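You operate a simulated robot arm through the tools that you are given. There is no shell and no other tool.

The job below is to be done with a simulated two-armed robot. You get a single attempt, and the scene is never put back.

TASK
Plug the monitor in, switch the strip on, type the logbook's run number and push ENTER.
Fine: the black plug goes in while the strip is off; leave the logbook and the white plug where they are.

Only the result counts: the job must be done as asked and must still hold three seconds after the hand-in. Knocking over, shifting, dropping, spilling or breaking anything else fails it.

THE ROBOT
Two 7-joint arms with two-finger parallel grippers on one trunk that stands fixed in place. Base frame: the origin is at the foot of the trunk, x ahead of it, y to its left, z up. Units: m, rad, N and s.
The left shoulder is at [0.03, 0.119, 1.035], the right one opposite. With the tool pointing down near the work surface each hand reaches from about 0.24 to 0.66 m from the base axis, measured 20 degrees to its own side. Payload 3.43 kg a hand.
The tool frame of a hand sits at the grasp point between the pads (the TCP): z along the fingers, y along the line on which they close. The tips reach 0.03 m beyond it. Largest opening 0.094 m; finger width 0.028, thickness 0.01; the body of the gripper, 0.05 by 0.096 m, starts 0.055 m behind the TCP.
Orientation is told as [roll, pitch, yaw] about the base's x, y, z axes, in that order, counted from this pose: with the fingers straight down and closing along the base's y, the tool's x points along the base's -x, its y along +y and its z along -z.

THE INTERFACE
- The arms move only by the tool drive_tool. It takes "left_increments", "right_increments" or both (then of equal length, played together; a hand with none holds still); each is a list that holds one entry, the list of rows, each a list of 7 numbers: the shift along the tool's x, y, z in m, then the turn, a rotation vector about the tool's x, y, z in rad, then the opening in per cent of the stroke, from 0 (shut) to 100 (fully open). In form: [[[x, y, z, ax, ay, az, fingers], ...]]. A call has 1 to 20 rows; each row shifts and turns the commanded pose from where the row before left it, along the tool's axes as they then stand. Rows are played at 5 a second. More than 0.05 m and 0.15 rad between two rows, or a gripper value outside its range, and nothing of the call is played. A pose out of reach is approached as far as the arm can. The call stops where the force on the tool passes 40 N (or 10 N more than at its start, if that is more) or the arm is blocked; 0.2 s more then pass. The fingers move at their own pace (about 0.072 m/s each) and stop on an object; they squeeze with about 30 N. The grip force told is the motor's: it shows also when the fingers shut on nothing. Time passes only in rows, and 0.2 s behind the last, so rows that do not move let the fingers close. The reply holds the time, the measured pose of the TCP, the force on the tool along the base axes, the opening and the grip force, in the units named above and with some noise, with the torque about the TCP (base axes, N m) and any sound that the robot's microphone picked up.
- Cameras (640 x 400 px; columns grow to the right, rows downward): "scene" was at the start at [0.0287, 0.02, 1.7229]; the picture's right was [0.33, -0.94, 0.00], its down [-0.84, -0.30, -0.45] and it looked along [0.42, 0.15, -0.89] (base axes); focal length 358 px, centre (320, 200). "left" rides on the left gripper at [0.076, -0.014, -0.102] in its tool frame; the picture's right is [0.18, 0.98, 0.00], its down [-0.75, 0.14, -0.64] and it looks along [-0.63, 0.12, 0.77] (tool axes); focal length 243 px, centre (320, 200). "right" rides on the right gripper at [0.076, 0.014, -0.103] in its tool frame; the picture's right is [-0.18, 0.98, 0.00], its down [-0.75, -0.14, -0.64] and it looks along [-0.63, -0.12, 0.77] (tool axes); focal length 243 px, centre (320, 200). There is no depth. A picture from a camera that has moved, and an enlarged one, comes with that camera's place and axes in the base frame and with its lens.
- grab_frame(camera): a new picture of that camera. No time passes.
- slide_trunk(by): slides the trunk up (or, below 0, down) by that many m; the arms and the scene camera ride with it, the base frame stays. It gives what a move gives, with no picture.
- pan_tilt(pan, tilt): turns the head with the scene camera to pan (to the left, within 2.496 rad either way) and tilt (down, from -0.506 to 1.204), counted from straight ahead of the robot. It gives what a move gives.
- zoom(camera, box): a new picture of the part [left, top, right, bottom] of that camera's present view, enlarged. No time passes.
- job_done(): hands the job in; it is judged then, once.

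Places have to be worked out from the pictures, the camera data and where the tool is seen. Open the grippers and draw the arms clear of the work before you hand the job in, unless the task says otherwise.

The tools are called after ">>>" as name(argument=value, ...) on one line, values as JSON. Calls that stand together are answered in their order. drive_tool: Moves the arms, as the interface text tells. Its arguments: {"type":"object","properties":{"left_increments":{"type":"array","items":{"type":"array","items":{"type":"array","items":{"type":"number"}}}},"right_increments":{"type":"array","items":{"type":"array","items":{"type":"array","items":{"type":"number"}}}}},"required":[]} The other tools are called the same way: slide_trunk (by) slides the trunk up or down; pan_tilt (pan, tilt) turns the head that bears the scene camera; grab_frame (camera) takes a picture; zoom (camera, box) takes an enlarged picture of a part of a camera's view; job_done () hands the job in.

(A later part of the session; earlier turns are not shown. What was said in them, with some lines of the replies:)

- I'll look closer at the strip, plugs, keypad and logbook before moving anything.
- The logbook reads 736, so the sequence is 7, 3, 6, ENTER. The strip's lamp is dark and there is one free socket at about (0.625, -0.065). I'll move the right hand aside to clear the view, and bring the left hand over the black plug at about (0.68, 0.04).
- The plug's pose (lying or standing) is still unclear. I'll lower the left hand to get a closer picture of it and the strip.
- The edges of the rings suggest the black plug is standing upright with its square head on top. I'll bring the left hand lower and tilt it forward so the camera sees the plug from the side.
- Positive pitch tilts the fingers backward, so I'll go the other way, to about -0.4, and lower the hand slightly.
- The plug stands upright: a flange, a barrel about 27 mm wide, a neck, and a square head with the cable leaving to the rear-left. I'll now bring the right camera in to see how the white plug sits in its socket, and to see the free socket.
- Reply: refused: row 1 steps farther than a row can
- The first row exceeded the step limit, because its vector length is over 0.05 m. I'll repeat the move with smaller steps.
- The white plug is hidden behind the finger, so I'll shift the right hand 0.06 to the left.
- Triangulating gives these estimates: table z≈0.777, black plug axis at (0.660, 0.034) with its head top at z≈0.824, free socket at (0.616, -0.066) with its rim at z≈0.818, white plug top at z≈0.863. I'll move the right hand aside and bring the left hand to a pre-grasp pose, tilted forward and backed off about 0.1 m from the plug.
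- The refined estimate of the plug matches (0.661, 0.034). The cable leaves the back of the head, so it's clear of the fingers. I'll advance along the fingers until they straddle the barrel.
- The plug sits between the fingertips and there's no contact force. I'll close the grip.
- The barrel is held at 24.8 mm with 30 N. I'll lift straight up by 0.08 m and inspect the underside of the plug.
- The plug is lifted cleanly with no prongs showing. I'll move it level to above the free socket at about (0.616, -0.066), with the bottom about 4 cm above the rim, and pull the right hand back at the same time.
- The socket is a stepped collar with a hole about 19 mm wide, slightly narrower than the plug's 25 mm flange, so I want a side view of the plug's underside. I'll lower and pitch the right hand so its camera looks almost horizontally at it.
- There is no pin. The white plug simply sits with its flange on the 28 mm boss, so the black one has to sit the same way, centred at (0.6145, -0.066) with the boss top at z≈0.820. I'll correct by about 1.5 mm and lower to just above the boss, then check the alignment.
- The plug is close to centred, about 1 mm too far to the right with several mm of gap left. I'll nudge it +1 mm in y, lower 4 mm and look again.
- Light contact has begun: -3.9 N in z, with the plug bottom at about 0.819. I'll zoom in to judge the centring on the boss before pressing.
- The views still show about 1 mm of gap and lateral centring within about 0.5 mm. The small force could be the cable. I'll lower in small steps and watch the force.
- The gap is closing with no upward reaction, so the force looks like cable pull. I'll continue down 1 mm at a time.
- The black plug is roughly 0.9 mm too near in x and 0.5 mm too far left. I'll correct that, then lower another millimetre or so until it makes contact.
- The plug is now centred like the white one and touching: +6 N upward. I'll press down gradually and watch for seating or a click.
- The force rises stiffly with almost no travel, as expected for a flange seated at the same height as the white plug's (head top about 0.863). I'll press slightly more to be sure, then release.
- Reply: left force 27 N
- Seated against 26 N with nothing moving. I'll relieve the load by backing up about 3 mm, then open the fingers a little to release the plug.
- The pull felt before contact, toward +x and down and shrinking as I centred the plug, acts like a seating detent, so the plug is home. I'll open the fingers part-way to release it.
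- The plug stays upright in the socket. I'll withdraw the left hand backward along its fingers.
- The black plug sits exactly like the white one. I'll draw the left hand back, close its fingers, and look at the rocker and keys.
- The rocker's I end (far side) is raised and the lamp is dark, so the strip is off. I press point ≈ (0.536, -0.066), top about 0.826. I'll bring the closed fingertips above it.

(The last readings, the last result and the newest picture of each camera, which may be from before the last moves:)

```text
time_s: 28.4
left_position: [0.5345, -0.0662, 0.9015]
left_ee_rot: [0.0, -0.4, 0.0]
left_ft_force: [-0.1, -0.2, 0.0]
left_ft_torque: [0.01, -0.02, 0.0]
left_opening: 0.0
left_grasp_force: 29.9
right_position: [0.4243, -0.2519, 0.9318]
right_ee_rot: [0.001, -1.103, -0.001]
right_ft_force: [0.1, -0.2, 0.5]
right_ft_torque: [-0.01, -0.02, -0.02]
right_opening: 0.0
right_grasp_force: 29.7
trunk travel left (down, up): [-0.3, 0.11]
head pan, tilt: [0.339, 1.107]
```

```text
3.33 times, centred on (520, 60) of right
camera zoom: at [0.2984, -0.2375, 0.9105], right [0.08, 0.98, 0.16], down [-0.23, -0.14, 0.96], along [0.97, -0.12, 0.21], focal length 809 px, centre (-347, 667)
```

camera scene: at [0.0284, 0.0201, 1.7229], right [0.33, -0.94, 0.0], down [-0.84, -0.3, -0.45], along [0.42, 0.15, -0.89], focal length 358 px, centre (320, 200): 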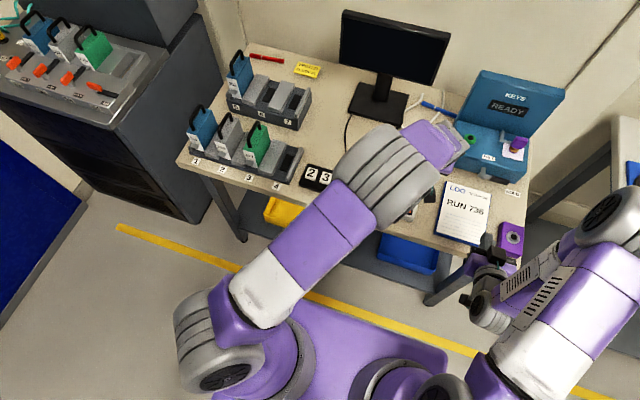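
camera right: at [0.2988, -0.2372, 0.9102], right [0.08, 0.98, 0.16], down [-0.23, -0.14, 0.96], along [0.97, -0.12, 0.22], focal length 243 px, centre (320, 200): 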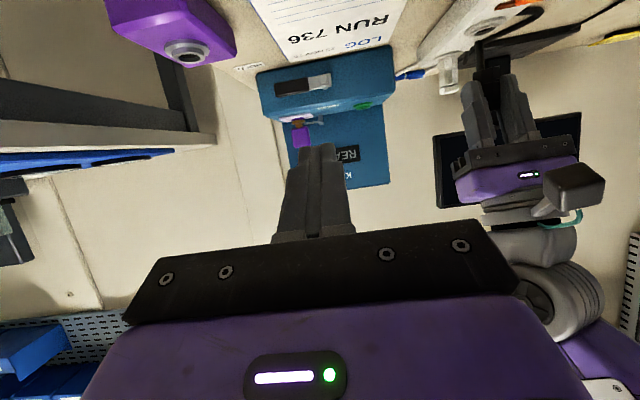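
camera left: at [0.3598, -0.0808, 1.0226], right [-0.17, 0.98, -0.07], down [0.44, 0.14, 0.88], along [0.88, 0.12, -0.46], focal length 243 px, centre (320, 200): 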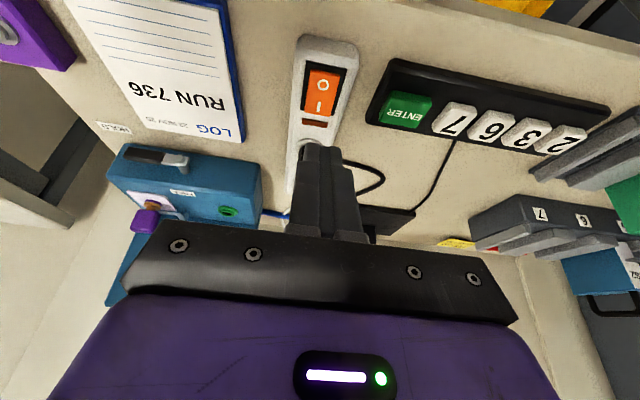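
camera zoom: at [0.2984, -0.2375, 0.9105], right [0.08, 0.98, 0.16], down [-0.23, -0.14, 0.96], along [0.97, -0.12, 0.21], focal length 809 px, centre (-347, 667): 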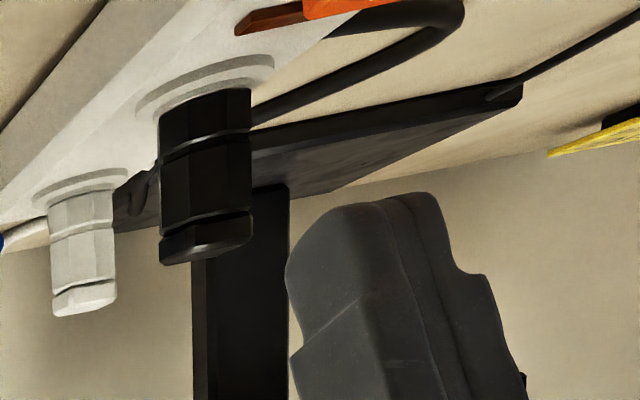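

Fingertip corner is aligned in y and about 3 mm short in x. I'll correct that and descend to just above the I end.

>>> drive_tool(left_increments=[[[0.0057, 0, 0.0174, 0, 0, 0, 0], [0.0057, 0, 0.0174, 0, 0, 0, 0], [0, 0, 0, 0, 0, 0, 0]]])

>>> zoom(camera="left", box=[260, 20, 380, 180])

>>> zoom(camera="right", box=[440, 0, 600, 120])

```text
time_s: 29.2
left_position: [0.5396, -0.0675, 0.8644]
left_ee_rot: [0.0, -0.4, -0.001]
left_ft_force: [-0.3, -0.5, 0.7]
left_ft_torque: [0.03, -0.01, 0.01]
left_opening: 0.0002
left_grasp_force: 30.4
right_position: [0.4251, -0.2516, 0.9313]
right_ee_rot: [-0.001, -1.1, -0.001]
right_ft_force: [-0.1, 0.5, 0.4]
right_ft_torque: [-0.03, -0.02, -0.02]
right_opening: 0.0
right_grasp_force: 29.5
trunk travel left (down, up): [-0.3, 0.11]
head pan, tilt: [0.339, 1.107]
```

```text
2.50 times, centred on (320, 100) of left
camera zoom: at [0.4291, -0.082, 0.9283], right [-0.17, 0.98, -0.07], down [0.44, 0.14, 0.88], along [0.88, 0.12, -0.46], focal length 606 px, centre (320, 450)
```

zoom: 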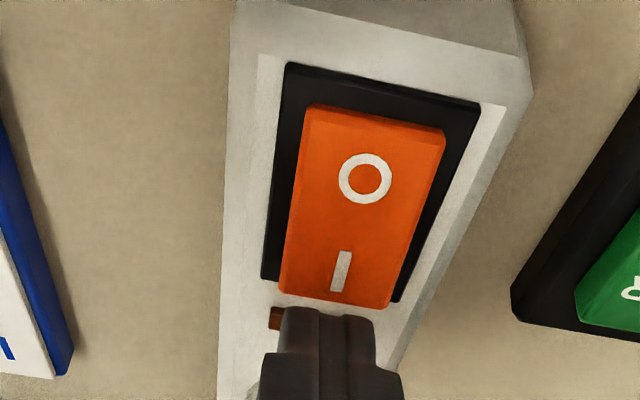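

```text
3.33 times, centred on (520, 60) of right
camera zoom: at [0.2987, -0.2375, 0.9103], right [0.08, 0.98, 0.16], down [-0.23, -0.14, 0.96], along [0.97, -0.12, 0.21], focal length 809 px, centre (-347, 667)
```

zoom: 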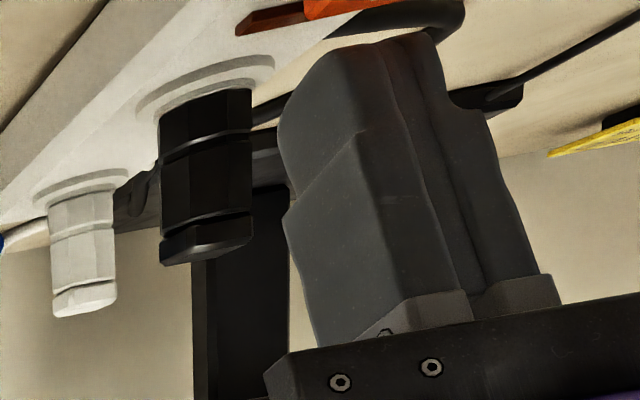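

The corner will land about 3–4 mm inside the I end. I'll shift back 1.5 mm and descend gently until contact.

>>> drive_tool(left_increments=[[[0.003, 0.0005, 0.0031, 0, 0, 0, 0], [0.0008, 0, 0.0018, 0, 0, 0, 0], [0, 0, 0, 0, 0, 0, 0]]])

>>> zoom(camera="left", box=[260, 20, 380, 180])

```text
time_s: 30.0
left_position: [0.5385, -0.0655, 0.8574]
left_ee_rot: [0.0, -0.399, -0.001]
left_ft_force: [-1.3, -1.0, 1.4]
left_ft_torque: [0.02, 0.02, 0.01]
left_opening: 0.0
left_grasp_force: 29.9
right_position: [0.4246, -0.2515, 0.9327]
right_ee_rot: [0.0, -1.1, -0.001]
right_ft_force: [0.5, 0.1, -0.2]
right_ft_torque: [0.04, -0.01, 0.02]
right_opening: 0.0
right_grasp_force: 29.5
trunk travel left (down, up): [-0.3, 0.11]
head pan, tilt: [0.339, 1.107]
```

```text
2.50 times, centred on (320, 100) of left
camera zoom: at [0.4275, -0.081, 0.9224], right [-0.17, 0.98, -0.07], down [0.44, 0.14, 0.88], along [0.88, 0.12, -0.46], focal length 606 px, centre (320, 450)
```

zoom: 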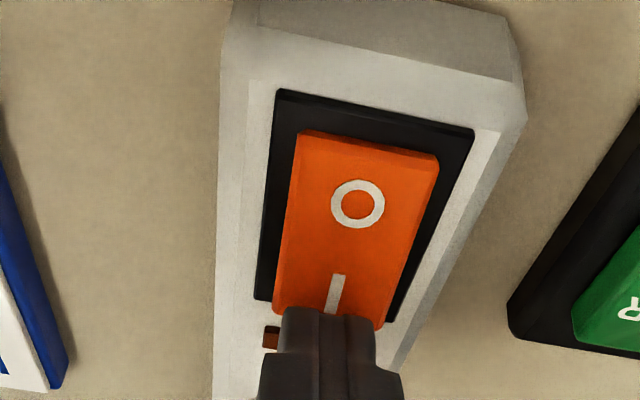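

The tip is now over the I end, near contact. I'll press down in 1.5 mm steps.

>>> drive_tool(left_increments=[[[0.0006, 0, 0.0014, 0, 0, 0, 0], [0.0006, 0, 0.0014, 0, 0, 0, 0], [0.0006, 0, 0.0014, 0, 0, 0, 0], [0, 0, 0, 0, 0, 0, 0]]])

>>> zoom(camera="left", box=[260, 20, 380, 180])

```text
time_s: 31.0
left_position: [0.5376, -0.0663, 0.8559]
left_ee_rot: [-0.002, -0.403, 0.002]
left_ft_force: [-1.3, 0.7, 14.4]
left_ft_torque: [0.05, 0.06, 0.07]
left_opening: 0.0
left_grasp_force: 29.2
right_position: [0.4235, -0.2521, 0.934]
right_ee_rot: [0.001, -1.102, 0.001]
right_ft_force: [0.7, -0.1, 0.2]
right_ft_torque: [0.03, -0.02, 0.02]
right_opening: 0.0
right_grasp_force: 30.5
trunk travel left (down, up): [-0.3, 0.11]
head pan, tilt: [0.339, 1.107]
```

```text
2.50 times, centred on (320, 100) of left
camera zoom: at [0.4275, -0.0812, 0.919], right [-0.17, 0.98, -0.07], down [0.44, 0.14, 0.89], along [0.88, 0.12, -0.46], focal length 606 px, centre (320, 450)
```

zoom: 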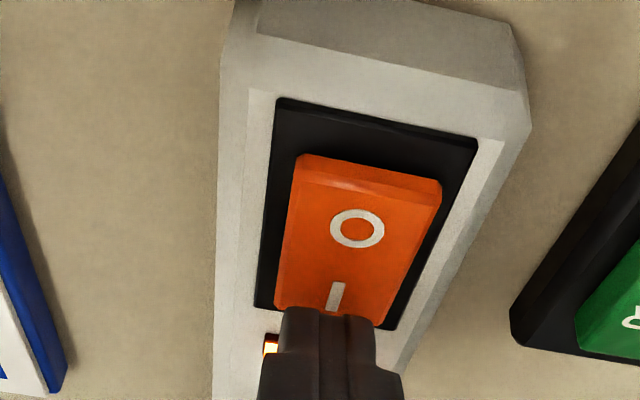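

The rocker has flipped: the O end is up and the lamp is glowing. I'll lift straight off and confirm.

>>> drive_tool(left_increments=[[[-0.002, 0, -0.0046, 0, 0, 0, 0], [-0.0078, 0, -0.0184, 0, 0, 0, 0], [-0.0078, 0, -0.0184, 0, 0, 0, 0], [0.01, 0.01, -0.02, 0, 0, 0, 0], [0, 0, 0, 0, 0, 0, 0]]])

>>> grab_frame(camera="left")

>>> zoom(camera="left", box=[270, 0, 390, 150])

>>> grab_frame(camera="scene")

```text
time_s: 32.2
left_position: [0.5197, -0.0553, 0.913]
left_ee_rot: [0.001, -0.401, 0.0]
left_ft_force: [0.4, -0.3, 0.2]
left_ft_torque: [0.01, 0.0, -0.01]
left_opening: 0.0002
left_grasp_force: 30.1
right_position: [0.425, -0.2512, 0.932]
right_ee_rot: [0.002, -1.1, 0.0]
right_ft_force: [0.2, -0.2, -0.3]
right_ft_torque: [-0.01, -0.01, 0.01]
right_opening: 0.0
right_grasp_force: 30.2
trunk travel left (down, up): [-0.3, 0.11]
head pan, tilt: [0.339, 1.107]
```

```text
taken
camera left: at [0.4104, -0.0711, 0.977], right [-0.17, 0.98, -0.07], down [0.45, 0.14, 0.88], along [0.88, 0.12, -0.46], focal length 243 px, centre (320, 200)
```

left: 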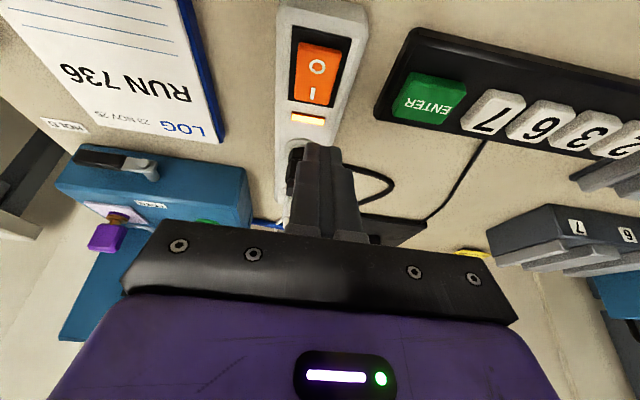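

```text
2.67 times, centred on (330, 75) of left
camera zoom: at [0.4104, -0.0711, 0.977], right [-0.17, 0.98, -0.07], down [0.45, 0.14, 0.88], along [0.88, 0.12, -0.46], focal length 647 px, centre (293, 533)
```

zoom: 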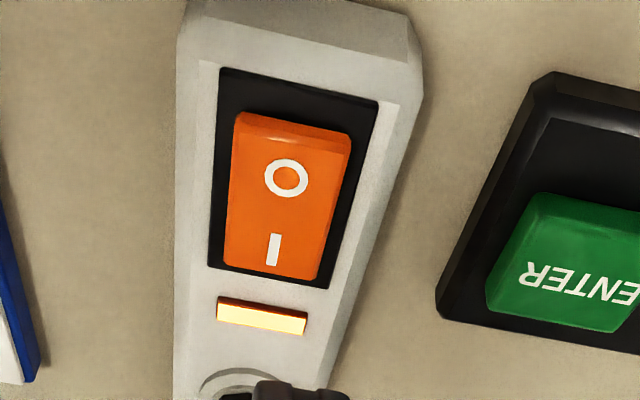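

```text
taken
camera scene: at [0.0295, 0.0197, 1.7229], right [0.33, -0.94, 0.0], down [-0.84, -0.3, -0.45], along [0.42, 0.15, -0.89], focal length 358 px, centre (320, 200)
```

scene: 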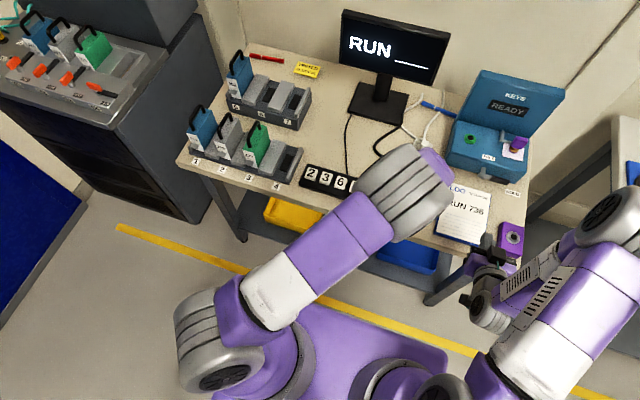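

The lamp is lit and the monitor shows "RUN ___". The keys are spaced about 45 mm apart: ENTER y≈0.031, 7 y≈0.093, 6 y≈0.138, 3 y≈0.184, all at x≈0.54 with tops at about 0.80. I'll move above the 7 key.

>>> drive_tool(left_increments=[[[0, 0.037, 0.0, 0, 0, 0, 0], [0, 0.037, 0, 0, 0, 0, 0], [-0.0008, 0.037, 0.016, 0, 0, 0, 0], [-0.0009, 0.037, 0.03, 0, 0, 0, 0], [0, 0, 0, 0, 0, 0, 0]]])

>>> grab_frame(camera="left")

>>> zoom(camera="left", box=[220, 0, 460, 180])

>>> zoom(camera="scene", box=[280, 0, 460, 230])

```text
time_s: 33.4
left_position: [0.5397, 0.0914, 0.8711]
left_ee_rot: [0.003, -0.403, 0.0]
left_ft_force: [0.1, -1.0, -0.1]
left_ft_torque: [0.0, -0.01, 0.0]
left_opening: 0.0
left_grasp_force: 30.4
right_position: [0.424, -0.2537, 0.9327]
right_ee_rot: [0.0, -1.1, -0.002]
right_ft_force: [0.5, 0.1, 0.0]
right_ft_torque: [0.02, 0.03, -0.01]
right_opening: 0.0001
right_grasp_force: 29.7
trunk travel left (down, up): [-0.3, 0.11]
head pan, tilt: [0.339, 1.107]
```

```text
taken
camera left: at [0.4298, 0.0765, 0.935], right [-0.17, 0.98, -0.07], down [0.44, 0.14, 0.89], along [0.88, 0.12, -0.46], focal length 243 px, centre (320, 200)
```

left: 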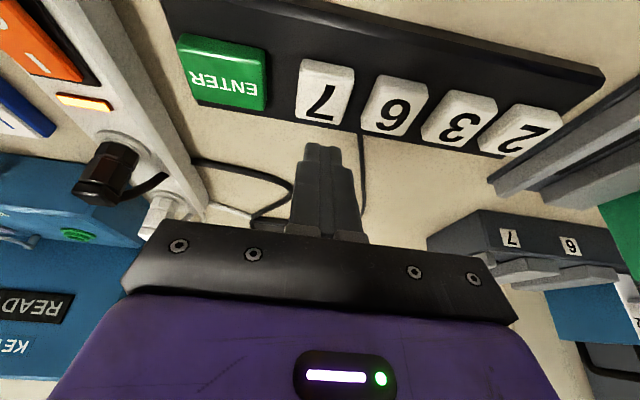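

```text
2.22 times, centred on (340, 90) of left
camera zoom: at [0.4298, 0.0765, 0.935], right [-0.17, 0.98, -0.07], down [0.44, 0.14, 0.89], along [0.88, 0.12, -0.46], focal length 539 px, centre (276, 444)
```

zoom: 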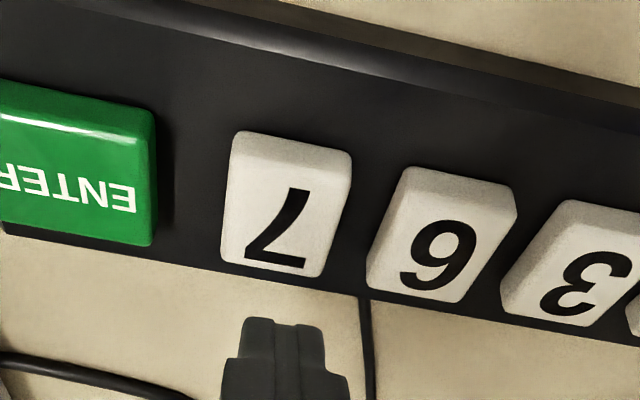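

```text
1.74 times, centred on (370, 115) of scene
camera zoom: at [0.028, 0.0192, 1.7229], right [0.33, -0.94, 0.0], down [-0.84, -0.3, -0.45], along [0.42, 0.15, -0.89], focal length 623 px, centre (233, 348)
```

zoom: 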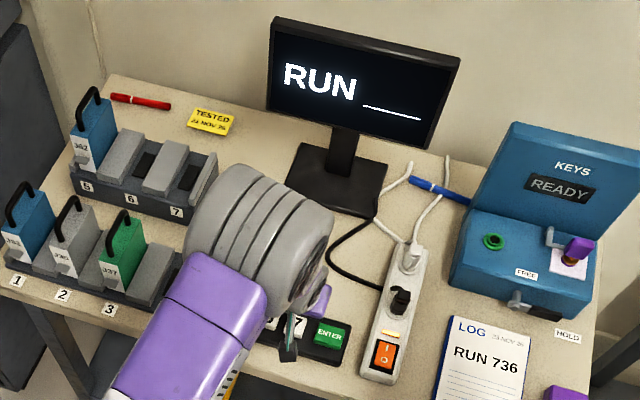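

The 7 key is centred at about (0.540, 0.090), nearly below the tip. I'll descend to just above it.

>>> drive_tool(left_increments=[[[0.0064, -0.0015, 0.0152, 0, 0, 0, 0], [0.0064, 0, 0.0152, 0, 0, 0, 0], [0, 0, 0, 0, 0, 0, 0]]])

>>> zoom(camera="left", box=[220, 20, 460, 200])

```text
time_s: 34.2
left_position: [0.5411, 0.0916, 0.8401]
left_ee_rot: [-0.001, -0.404, 0.0]
left_ft_force: [-1.0, 0.8, 13.5]
left_ft_torque: [0.04, 0.07, -0.09]
left_opening: 0.0001
left_grasp_force: 30.1
right_position: [0.4232, -0.2528, 0.9324]
right_ee_rot: [0.0, -1.102, 0.001]
right_ft_force: [0.1, -0.1, 0.8]
right_ft_torque: [0.01, 0.02, -0.01]
right_opening: 0.0004
right_grasp_force: 29.8
trunk travel left (down, up): [-0.3, 0.11]
head pan, tilt: [0.339, 1.107]
heard: click
```

```text
2.22 times, centred on (340, 110) of left
camera zoom: at [0.4302, 0.0754, 0.9035], right [-0.17, 0.98, -0.07], down [0.44, 0.14, 0.89], along [0.88, 0.12, -0.46], focal length 539 px, centre (276, 400)
```

zoom: 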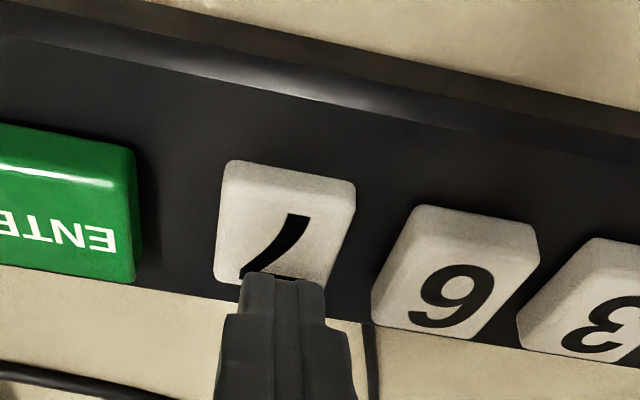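

A click was heard on 7 with 13.5 N. I'll lift off and check the monitor.

>>> drive_tool(left_increments=[[[-0.0064, 0, -0.0152, 0, 0, 0, 0], [-0.0064, 0, -0.0152, 0, 0, 0, 0], [0, 0, 0, 0, 0, 0, 0]]])

>>> zoom(camera="scene", box=[280, 0, 460, 230])

>>> zoom(camera="left", box=[220, 20, 460, 200])

```text
time_s: 35.0
left_position: [0.5402, 0.0906, 0.872]
left_ee_rot: [0.0, -0.4, 0.001]
left_ft_force: [-0.5, 0.0, -0.1]
left_ft_torque: [0.0, -0.03, 0.0]
left_opening: 0.0
left_grasp_force: 29.8
right_position: [0.4236, -0.2519, 0.9318]
right_ee_rot: [0.0, -1.1, -0.002]
right_ft_force: [0.3, 0.6, 0.8]
right_ft_torque: [-0.02, -0.02, -0.01]
right_opening: 0.0
right_grasp_force: 29.7
trunk travel left (down, up): [-0.3, 0.11]
head pan, tilt: [0.339, 1.107]
```

```text
1.74 times, centred on (370, 115) of scene
camera zoom: at [0.0288, 0.02, 1.7229], right [0.33, -0.94, 0.0], down [-0.84, -0.3, -0.45], along [0.42, 0.15, -0.89], focal length 623 px, centre (233, 348)
```

zoom: 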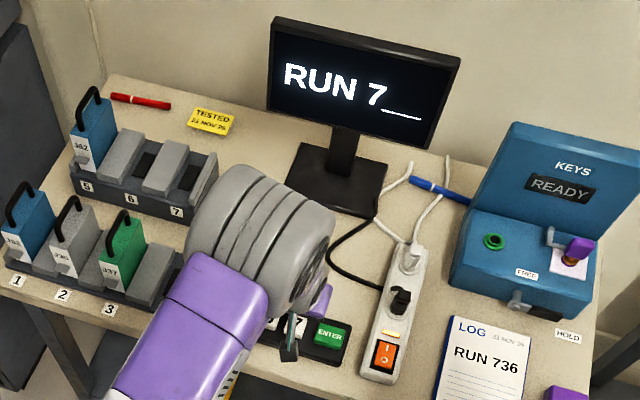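

```text
2.22 times, centred on (340, 110) of left
camera zoom: at [0.4304, 0.0755, 0.9354], right [-0.17, 0.98, -0.07], down [0.44, 0.14, 0.88], along [0.88, 0.12, -0.46], focal length 539 px, centre (276, 400)
```

zoom: 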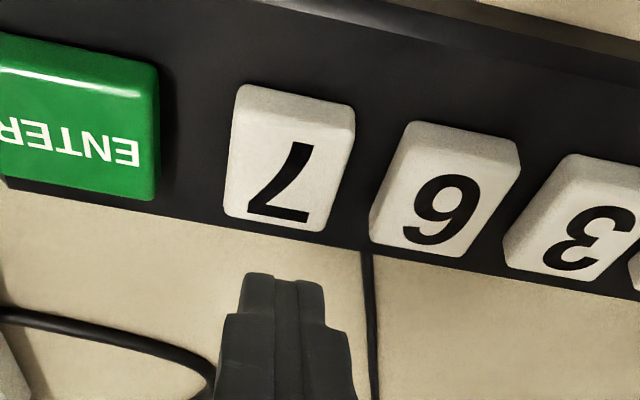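

The monitor shows "RUN 7". Next is 3: I'll move +0.095 m in y and 5 mm nearer, staying above the keys.

>>> drive_tool(left_increments=[[[0.0046, 0.032, -0.0019, 0, 0, 0, 0], [0, 0.032, 0, 0, 0, 0, 0], [0, 0.031, 0, 0, 0, 0, 0], [0, 0, 0, 0, 0, 0, 0]]])

>>> zoom(camera="left", box=[200, 20, 440, 200])

```text
time_s: 36.0
left_position: [0.5352, 0.1865, 0.8723]
left_ee_rot: [0.001, -0.4, -0.002]
left_ft_force: [0.1, -0.6, 0.1]
left_ft_torque: [0.04, -0.04, -0.03]
left_opening: 0.0002
left_grasp_force: 29.3
right_position: [0.425, -0.2534, 0.9316]
right_ee_rot: [0.002, -1.099, -0.002]
right_ft_force: [0.4, 0.8, -0.1]
right_ft_torque: [0.04, 0.02, 0.01]
right_opening: 0.0002
right_grasp_force: 30.2
trunk travel left (down, up): [-0.3, 0.11]
head pan, tilt: [0.339, 1.107]
```

```text
2.22 times, centred on (320, 110) of left
camera zoom: at [0.4244, 0.1696, 0.9359], right [-0.17, 0.98, -0.07], down [0.44, 0.14, 0.88], along [0.88, 0.12, -0.46], focal length 539 px, centre (320, 400)
```

zoom: 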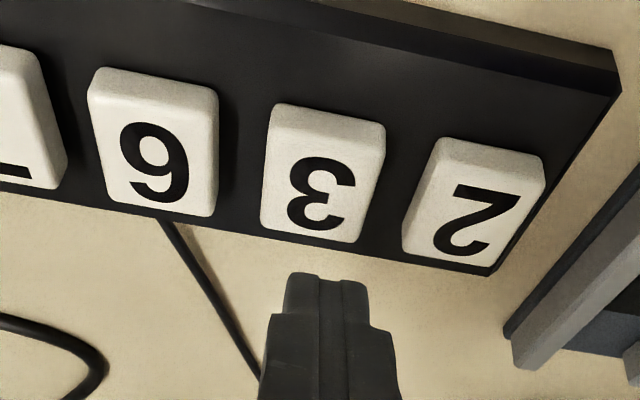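

The 3 key is directly below the tip. I'll press with the same stroke.

>>> drive_tool(left_increments=[[[0.0064, -0.002, 0.0152, 0, 0, 0, 0], [0.0064, 0, 0.0152, 0, 0, 0, 0], [0, 0, 0, 0, 0, 0, 0]]])

>>> zoom(camera="left", box=[200, 20, 440, 200])

>>> zoom(camera="scene", box=[280, 0, 460, 230])

```text
time_s: 36.8
left_position: [0.5338, 0.1834, 0.8385]
left_ee_rot: [0.0, -0.405, 0.0]
left_ft_force: [0.5, 0.5, 12.7]
left_ft_torque: [0.01, 0.03, -0.02]
left_opening: 0.0
left_grasp_force: 29.8
right_position: [0.4233, -0.2534, 0.9321]
right_ee_rot: [0.002, -1.101, 0.0]
right_ft_force: [0.1, -0.3, 1.2]
right_ft_torque: [0.02, -0.01, -0.02]
right_opening: 0.0
right_grasp_force: 30.2
trunk travel left (down, up): [-0.3, 0.11]
head pan, tilt: [0.339, 1.107]
heard: click
```

```text
2.22 times, centred on (320, 110) of left
camera zoom: at [0.4242, 0.1679, 0.9034], right [-0.17, 0.98, -0.07], down [0.44, 0.14, 0.89], along [0.88, 0.12, -0.46], focal length 539 px, centre (320, 400)
```

zoom: 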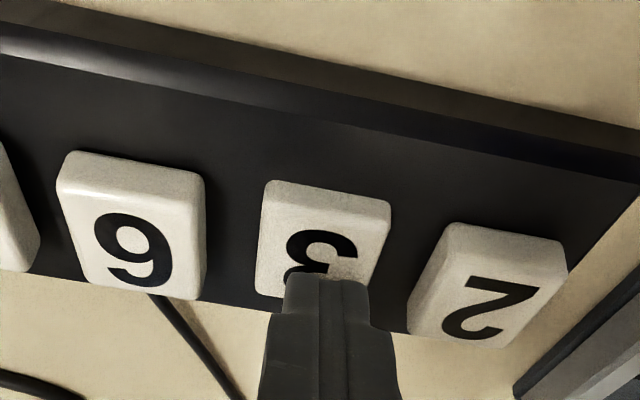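

```text
1.74 times, centred on (370, 115) of scene
camera zoom: at [0.0272, 0.0193, 1.7231], right [0.33, -0.94, 0.0], down [-0.84, -0.3, -0.45], along [0.42, 0.15, -0.89], focal length 623 px, centre (233, 348)
```

zoom: 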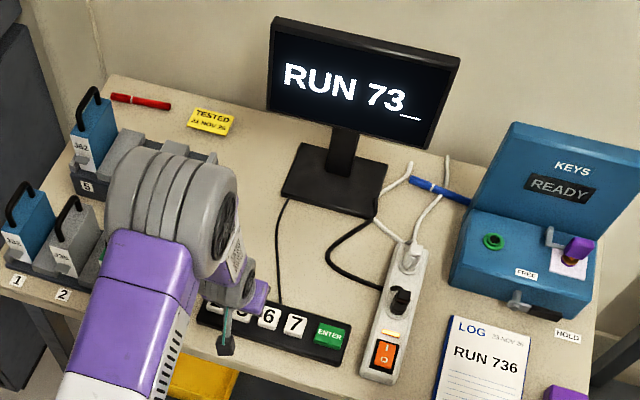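

The monitor shows "RUN 73". I'll lift and move 46 mm to the right, above the 6.

>>> drive_tool(left_increments=[[[-0.0064, 0, -0.0152, 0, 0, 0, 0], [-0.0064, 0, -0.0152, 0, 0, 0, 0], [0, -0.023, 0, 0, 0, 0, 0], [0, -0.0235, 0, 0, 0, 0, 0], [0, 0, 0, 0, 0, 0, 0]]])

>>> zoom(camera="left", box=[200, 20, 440, 200])

```text
time_s: 38.0
left_position: [0.5352, 0.1379, 0.8699]
left_ee_rot: [0.0, -0.398, -0.001]
left_ft_force: [-0.2, 0.4, 0.4]
left_ft_torque: [0.01, 0.01, 0.02]
left_opening: 0.0
left_grasp_force: 29.9
right_position: [0.4249, -0.2525, 0.9324]
right_ee_rot: [0.0, -1.1, 0.001]
right_ft_force: [0.6, -0.2, 0.5]
right_ft_torque: [-0.03, 0.0, 0.01]
right_opening: 0.0
right_grasp_force: 30.1
trunk travel left (down, up): [-0.3, 0.11]
head pan, tilt: [0.339, 1.107]
```

```text
2.22 times, centred on (320, 110) of left
camera zoom: at [0.425, 0.1218, 0.9349], right [-0.17, 0.98, -0.07], down [0.44, 0.14, 0.88], along [0.88, 0.12, -0.46], focal length 539 px, centre (320, 400)
```

zoom: 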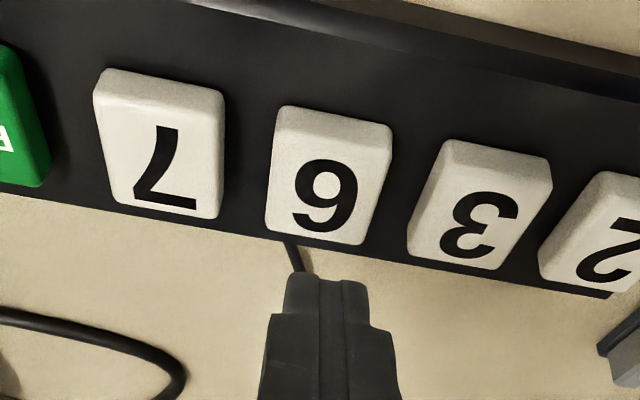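

The 6 key is centred under the tip. I'll press it.

>>> drive_tool(left_increments=[[[0.0064, 0, 0.0152, 0, 0, 0, 0], [0.0064, 0, 0.0152, 0, 0, 0, 0], [0, 0, 0, 0, 0, 0, 0]]])

>>> zoom(camera="left", box=[200, 20, 440, 200])

>>> zoom(camera="scene", box=[280, 0, 460, 230])

```text
time_s: 38.8
left_position: [0.5345, 0.1372, 0.8396]
left_ee_rot: [-0.001, -0.404, 0.0]
left_ft_force: [-1.5, 2.4, 13.0]
left_ft_torque: [0.07, 0.09, -0.03]
left_opening: 0.0001
left_grasp_force: 30.1
right_position: [0.4232, -0.2518, 0.9329]
right_ee_rot: [0.002, -1.102, -0.003]
right_ft_force: [0.4, 0.1, -0.3]
right_ft_torque: [0.01, -0.03, 0.01]
right_opening: 0.0001
right_grasp_force: 30.4
trunk travel left (down, up): [-0.3, 0.11]
head pan, tilt: [0.339, 1.107]
heard: click
```

```text
2.22 times, centred on (320, 110) of left
camera zoom: at [0.425, 0.1218, 0.9034], right [-0.17, 0.98, -0.07], down [0.44, 0.14, 0.89], along [0.88, 0.12, -0.46], focal length 539 px, centre (320, 400)
```

zoom: 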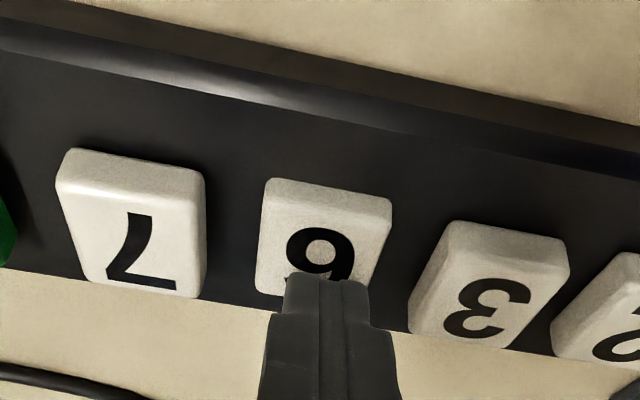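

```text
1.74 times, centred on (370, 115) of scene
camera zoom: at [0.0269, 0.02, 1.7231], right [0.33, -0.94, 0.0], down [-0.84, -0.3, -0.45], along [0.42, 0.15, -0.89], focal length 623 px, centre (233, 348)
```

zoom: 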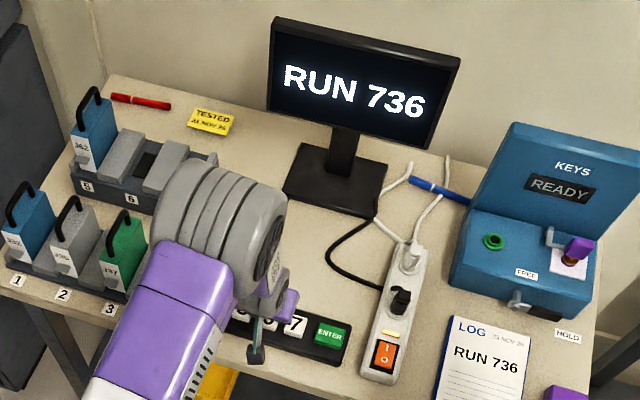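

The monitor shows "RUN 736". I'll lift and move to ENTER, at y≈0.031.

>>> drive_tool(left_increments=[[[-0.0064, 0, -0.0152, 0, 0, 0, 0], [-0.0064, 0, -0.0152, 0, 0, 0, 0], [0, -0.035, 0, 0, 0, 0, 0], [0, -0.035, 0, 0, 0, 0, 0], [0, -0.036, 0, 0, 0, 0, 0], [0, 0, 0, 0, 0, 0, 0]]])

>>> zoom(camera="left", box=[200, 20, 440, 200])

```text
time_s: 40.2
left_position: [0.5347, 0.033, 0.8703]
left_ee_rot: [0.0, -0.401, 0.003]
left_ft_force: [0.0, 0.6, -0.6]
left_ft_torque: [-0.01, -0.01, 0.01]
left_opening: 0.0
left_grasp_force: 30.2
right_position: [0.4239, -0.2517, 0.933]
right_ee_rot: [-0.002, -1.099, 0.002]
right_ft_force: [-0.2, -0.1, -0.1]
right_ft_torque: [0.0, 0.01, -0.02]
right_opening: 0.0
right_grasp_force: 29.9
trunk travel left (down, up): [-0.3, 0.11]
head pan, tilt: [0.339, 1.107]
```

```text
2.22 times, centred on (320, 110) of left
camera zoom: at [0.4247, 0.0166, 0.9345], right [-0.17, 0.98, -0.07], down [0.44, 0.14, 0.88], along [0.88, 0.12, -0.46], focal length 539 px, centre (320, 400)
```

zoom: 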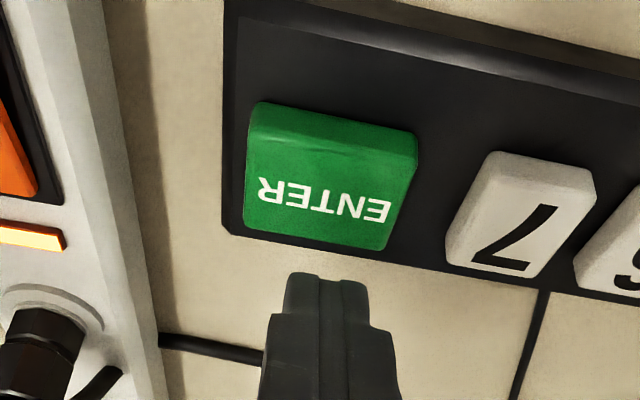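

ENTER is centred under the tip. I'll press it with the same stroke.

>>> drive_tool(left_increments=[[[0.0064, 0, 0.0152, 0, 0, 0, 0], [0.0064, 0, 0.0152, 0, 0, 0, 0], [0, 0, 0, 0, 0, 0, 0]]])

>>> zoom(camera="left", box=[200, 20, 440, 200])

>>> zoom(camera="scene", box=[280, 0, 460, 230])

```text
time_s: 41.0
left_position: [0.5346, 0.0318, 0.8387]
left_ee_rot: [-0.003, -0.405, 0.002]
left_ft_force: [-2.0, 2.2, 15.5]
left_ft_torque: [0.09, 0.06, -0.04]
left_opening: 0.0
left_grasp_force: 30.0
right_position: [0.4238, -0.2513, 0.9327]
right_ee_rot: [0.001, -1.103, 0.001]
right_ft_force: [-0.1, 1.3, -0.1]
right_ft_torque: [-0.02, 0.0, 0.03]
right_opening: 0.0
right_grasp_force: 30.7
trunk travel left (down, up): [-0.3, 0.11]
head pan, tilt: [0.339, 1.107]
heard: click
```

```text
2.22 times, centred on (320, 110) of left
camera zoom: at [0.4251, 0.016, 0.9032], right [-0.17, 0.98, -0.07], down [0.44, 0.14, 0.89], along [0.88, 0.12, -0.46], focal length 539 px, centre (320, 400)
```

zoom: 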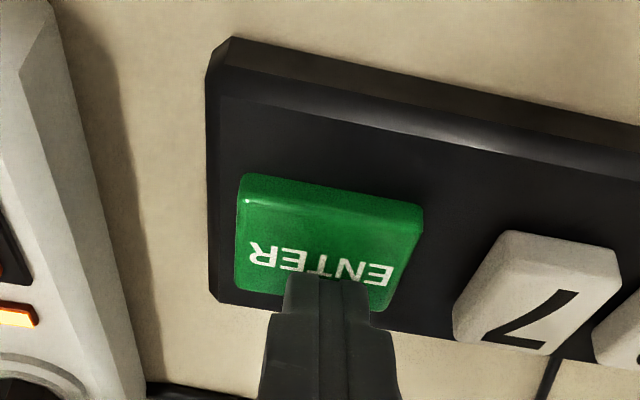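

```text
1.74 times, centred on (370, 115) of scene
camera zoom: at [0.0268, 0.0203, 1.7231], right [0.33, -0.94, 0.0], down [-0.84, -0.3, -0.45], along [0.42, 0.15, -0.89], focal length 623 px, centre (233, 348)
```

zoom: 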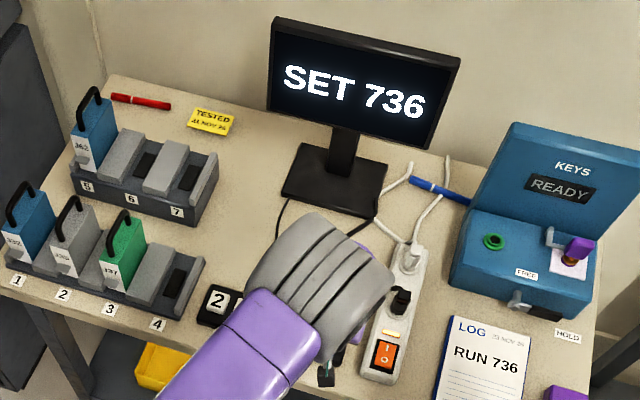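

The monitor shows "SET 736". I'll lift off and draw both arms up and back, then open the grippers.

>>> drive_tool(left_increments=[[[-0.0117, 0, -0.0276, 0, 0, 0, 0], [-0.0117, 0, -0.0276, 0, 0, 0, 0], [-0.0117, 0, -0.0276, 0, 0, 0, 0], [-0.0117, 0, -0.0276, 0, 0, 0, 0], [-0.0117, 0.02, -0.0276, 0, 0, 0, 50], [0.0276, 0.025, -0.0117, 0, 0, 0, 100], [0.0276, 0.025, -0.0117, 0, 0, 0, 100], [0.0276, 0.025, -0.0117, 0, 0, 0, 100], [0, 0.03, 0, 0, 0, 0, 100], [0, 0.03, 0, 0, 0, 0, 100], [0, 0, 0, 0, 0, 0, 100]]], right_increments=[[[-0.0267, 0, -0.0136, 0, 0, 0, 0], [-0.0267, 0, -0.0136, 0, 0, 0, 0], [-0.0267, 0, -0.0136, 0, 0, 0, 0], [-0.0267, 0, -0.0136, 0, 0, 0, 0], [-0.0267, 0, -0.0136, 0, 0, 0, 50], [0, 0, -0.02, 0, 0, 0, 100], [0, 0, -0.02, 0, 0, 0, 100], [0, 0, -0.02, 0, 0, 0, 100], [0, 0, 0, 0, 0, 0, 100], [0, 0, 0, 0, 0, 0, 100], [0, 0, 0, 0, 0, 0, 100]]])

>>> grab_frame(camera="scene")

>>> zoom(camera="scene", box=[280, 0, 540, 270])

```text
time_s: 43.4
left_position: [0.445, 0.1866, 0.9876]
left_ee_rot: [-0.001, -0.401, -0.003]
left_ft_force: [0.5, 0.9, 0.5]
left_ft_torque: [0.02, 0.0, 0.02]
left_opening: 0.0942
left_grasp_force: 0.2
right_position: [0.4357, -0.2807, 1.1054]
right_ee_rot: [0.001, -1.1, -0.003]
right_ft_force: [0.7, -0.9, 0.3]
right_ft_torque: [0.04, 0.01, -0.01]
right_opening: 0.094
right_grasp_force: 0.1
right hand out of reach, approached as far as the arm can: row 3, 4, 5, 6, 7, 8
trunk travel left (down, up): [-0.3, 0.11]
head pan, tilt: [0.339, 1.107]
```

```text
taken
camera scene: at [0.0292, 0.0192, 1.7229], right [0.33, -0.94, 0.0], down [-0.84, -0.3, -0.45], along [0.42, 0.15, -0.89], focal length 358 px, centre (320, 200)
```

scene: 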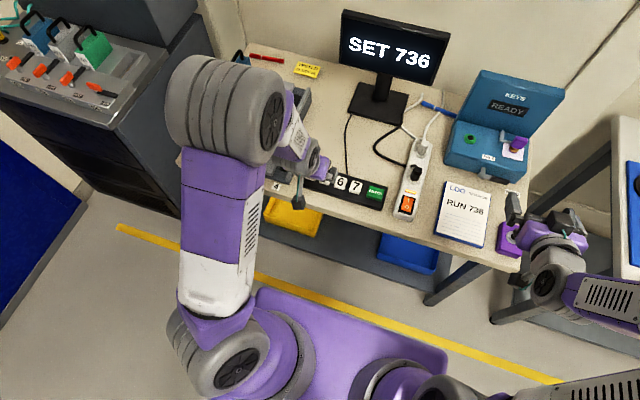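

```text
1.48 times, centred on (410, 135) of scene
camera zoom: at [0.0292, 0.0192, 1.7229], right [0.33, -0.94, 0.0], down [-0.84, -0.3, -0.45], along [0.42, 0.15, -0.89], focal length 531 px, centre (187, 296)
```

zoom: 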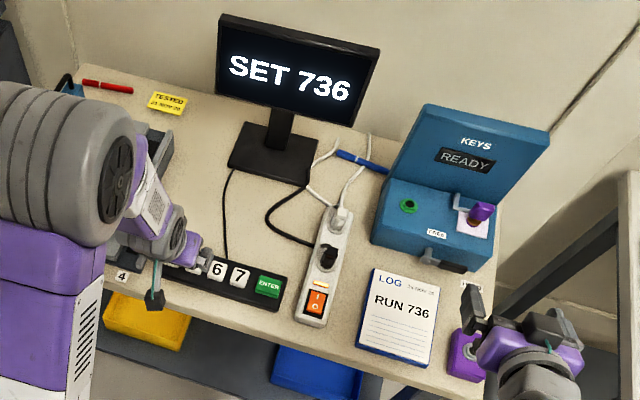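

The display holds "SET 736", both plugs are seated, and the lamp is lit. I'll draw the left hand a bit farther up and back so it's well clear, then recheck.

>>> drive_tool(left_increments=[[[-0.0117, 0, -0.0276, 0, 0, 0, 100], [-0.0117, 0, -0.0276, 0, 0, 0, 100], [-0.0117, 0, -0.0276, 0, 0, 0, 100], [0.0276, 0, -0.0117, 0, 0, 0, 100], [0.0276, 0, -0.0117, 0, 0, 0, 100], [0, 0, 0, 0, 0, 0, 100], [0, 0, 0, 0, 0, 0, 100], [0, 0, 0, 0, 0, 0, 100]]])

>>> zoom(camera="scene", box=[170, 0, 540, 270])

>>> grab_frame(camera="left")

```text
time_s: 45.2
left_position: [0.3858, 0.1861, 1.0773]
left_ee_rot: [0.0, -0.401, 0.001]
left_ft_force: [1.0, -0.2, 0.1]
left_ft_torque: [-0.02, 0.02, 0.0]
left_opening: 0.0938
left_grasp_force: 0.0
right_position: [0.4351, -0.2801, 1.1055]
right_ee_rot: [0.0, -1.1, 0.0]
right_ft_force: [0.5, 0.9, 0.1]
right_ft_torque: [0.02, 0.03, 0.01]
right_opening: 0.0941
right_grasp_force: 0.2
trunk travel left (down, up): [-0.3, 0.11]
head pan, tilt: [0.339, 1.107]
```

```text
1.48 times, centred on (355, 135) of scene
camera zoom: at [0.029, 0.02, 1.7229], right [0.33, -0.94, 0.0], down [-0.84, -0.3, -0.45], along [0.42, 0.15, -0.89], focal length 531 px, centre (268, 296)
```

zoom: 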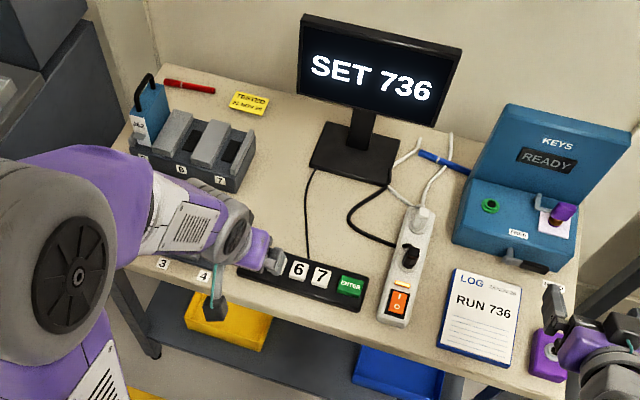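

```text
taken
camera left: at [0.276, 0.1709, 1.1419], right [-0.17, 0.98, -0.07], down [0.44, 0.14, 0.88], along [0.88, 0.12, -0.46], focal length 243 px, centre (320, 200)
```

left: 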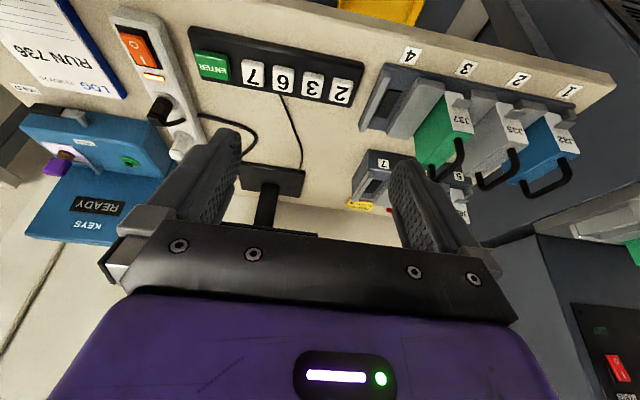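

The plug is seated, the strip is on, and the monitor reads "SET 736". Nothing else was disturbed, and the arms are clear with the grippers open, so I'm handing in the job.

>>> job_done()

```text
The job is handed in.
```

The job is done and handed in; I don't have the judge's verdict.

- **Plug:** the black plug went into the free socket while the strip was off. It stands upright at the same height as the white plug.
- **Strip:** I pressed the I end of the rocker; it flipped and the strip's lamp came on.
- **Run number:** I typed 7, 3, 6 from the logbook (RUN 736) and pushed ENTER. Each of the four presses clicked, and the monitor ended on "SET 736".
- **Everything else:** I did not touch the logbook or the white plug, and nothing else looked moved in the last pictures. Both arms were drawn clear with their grippers open before I handed in.
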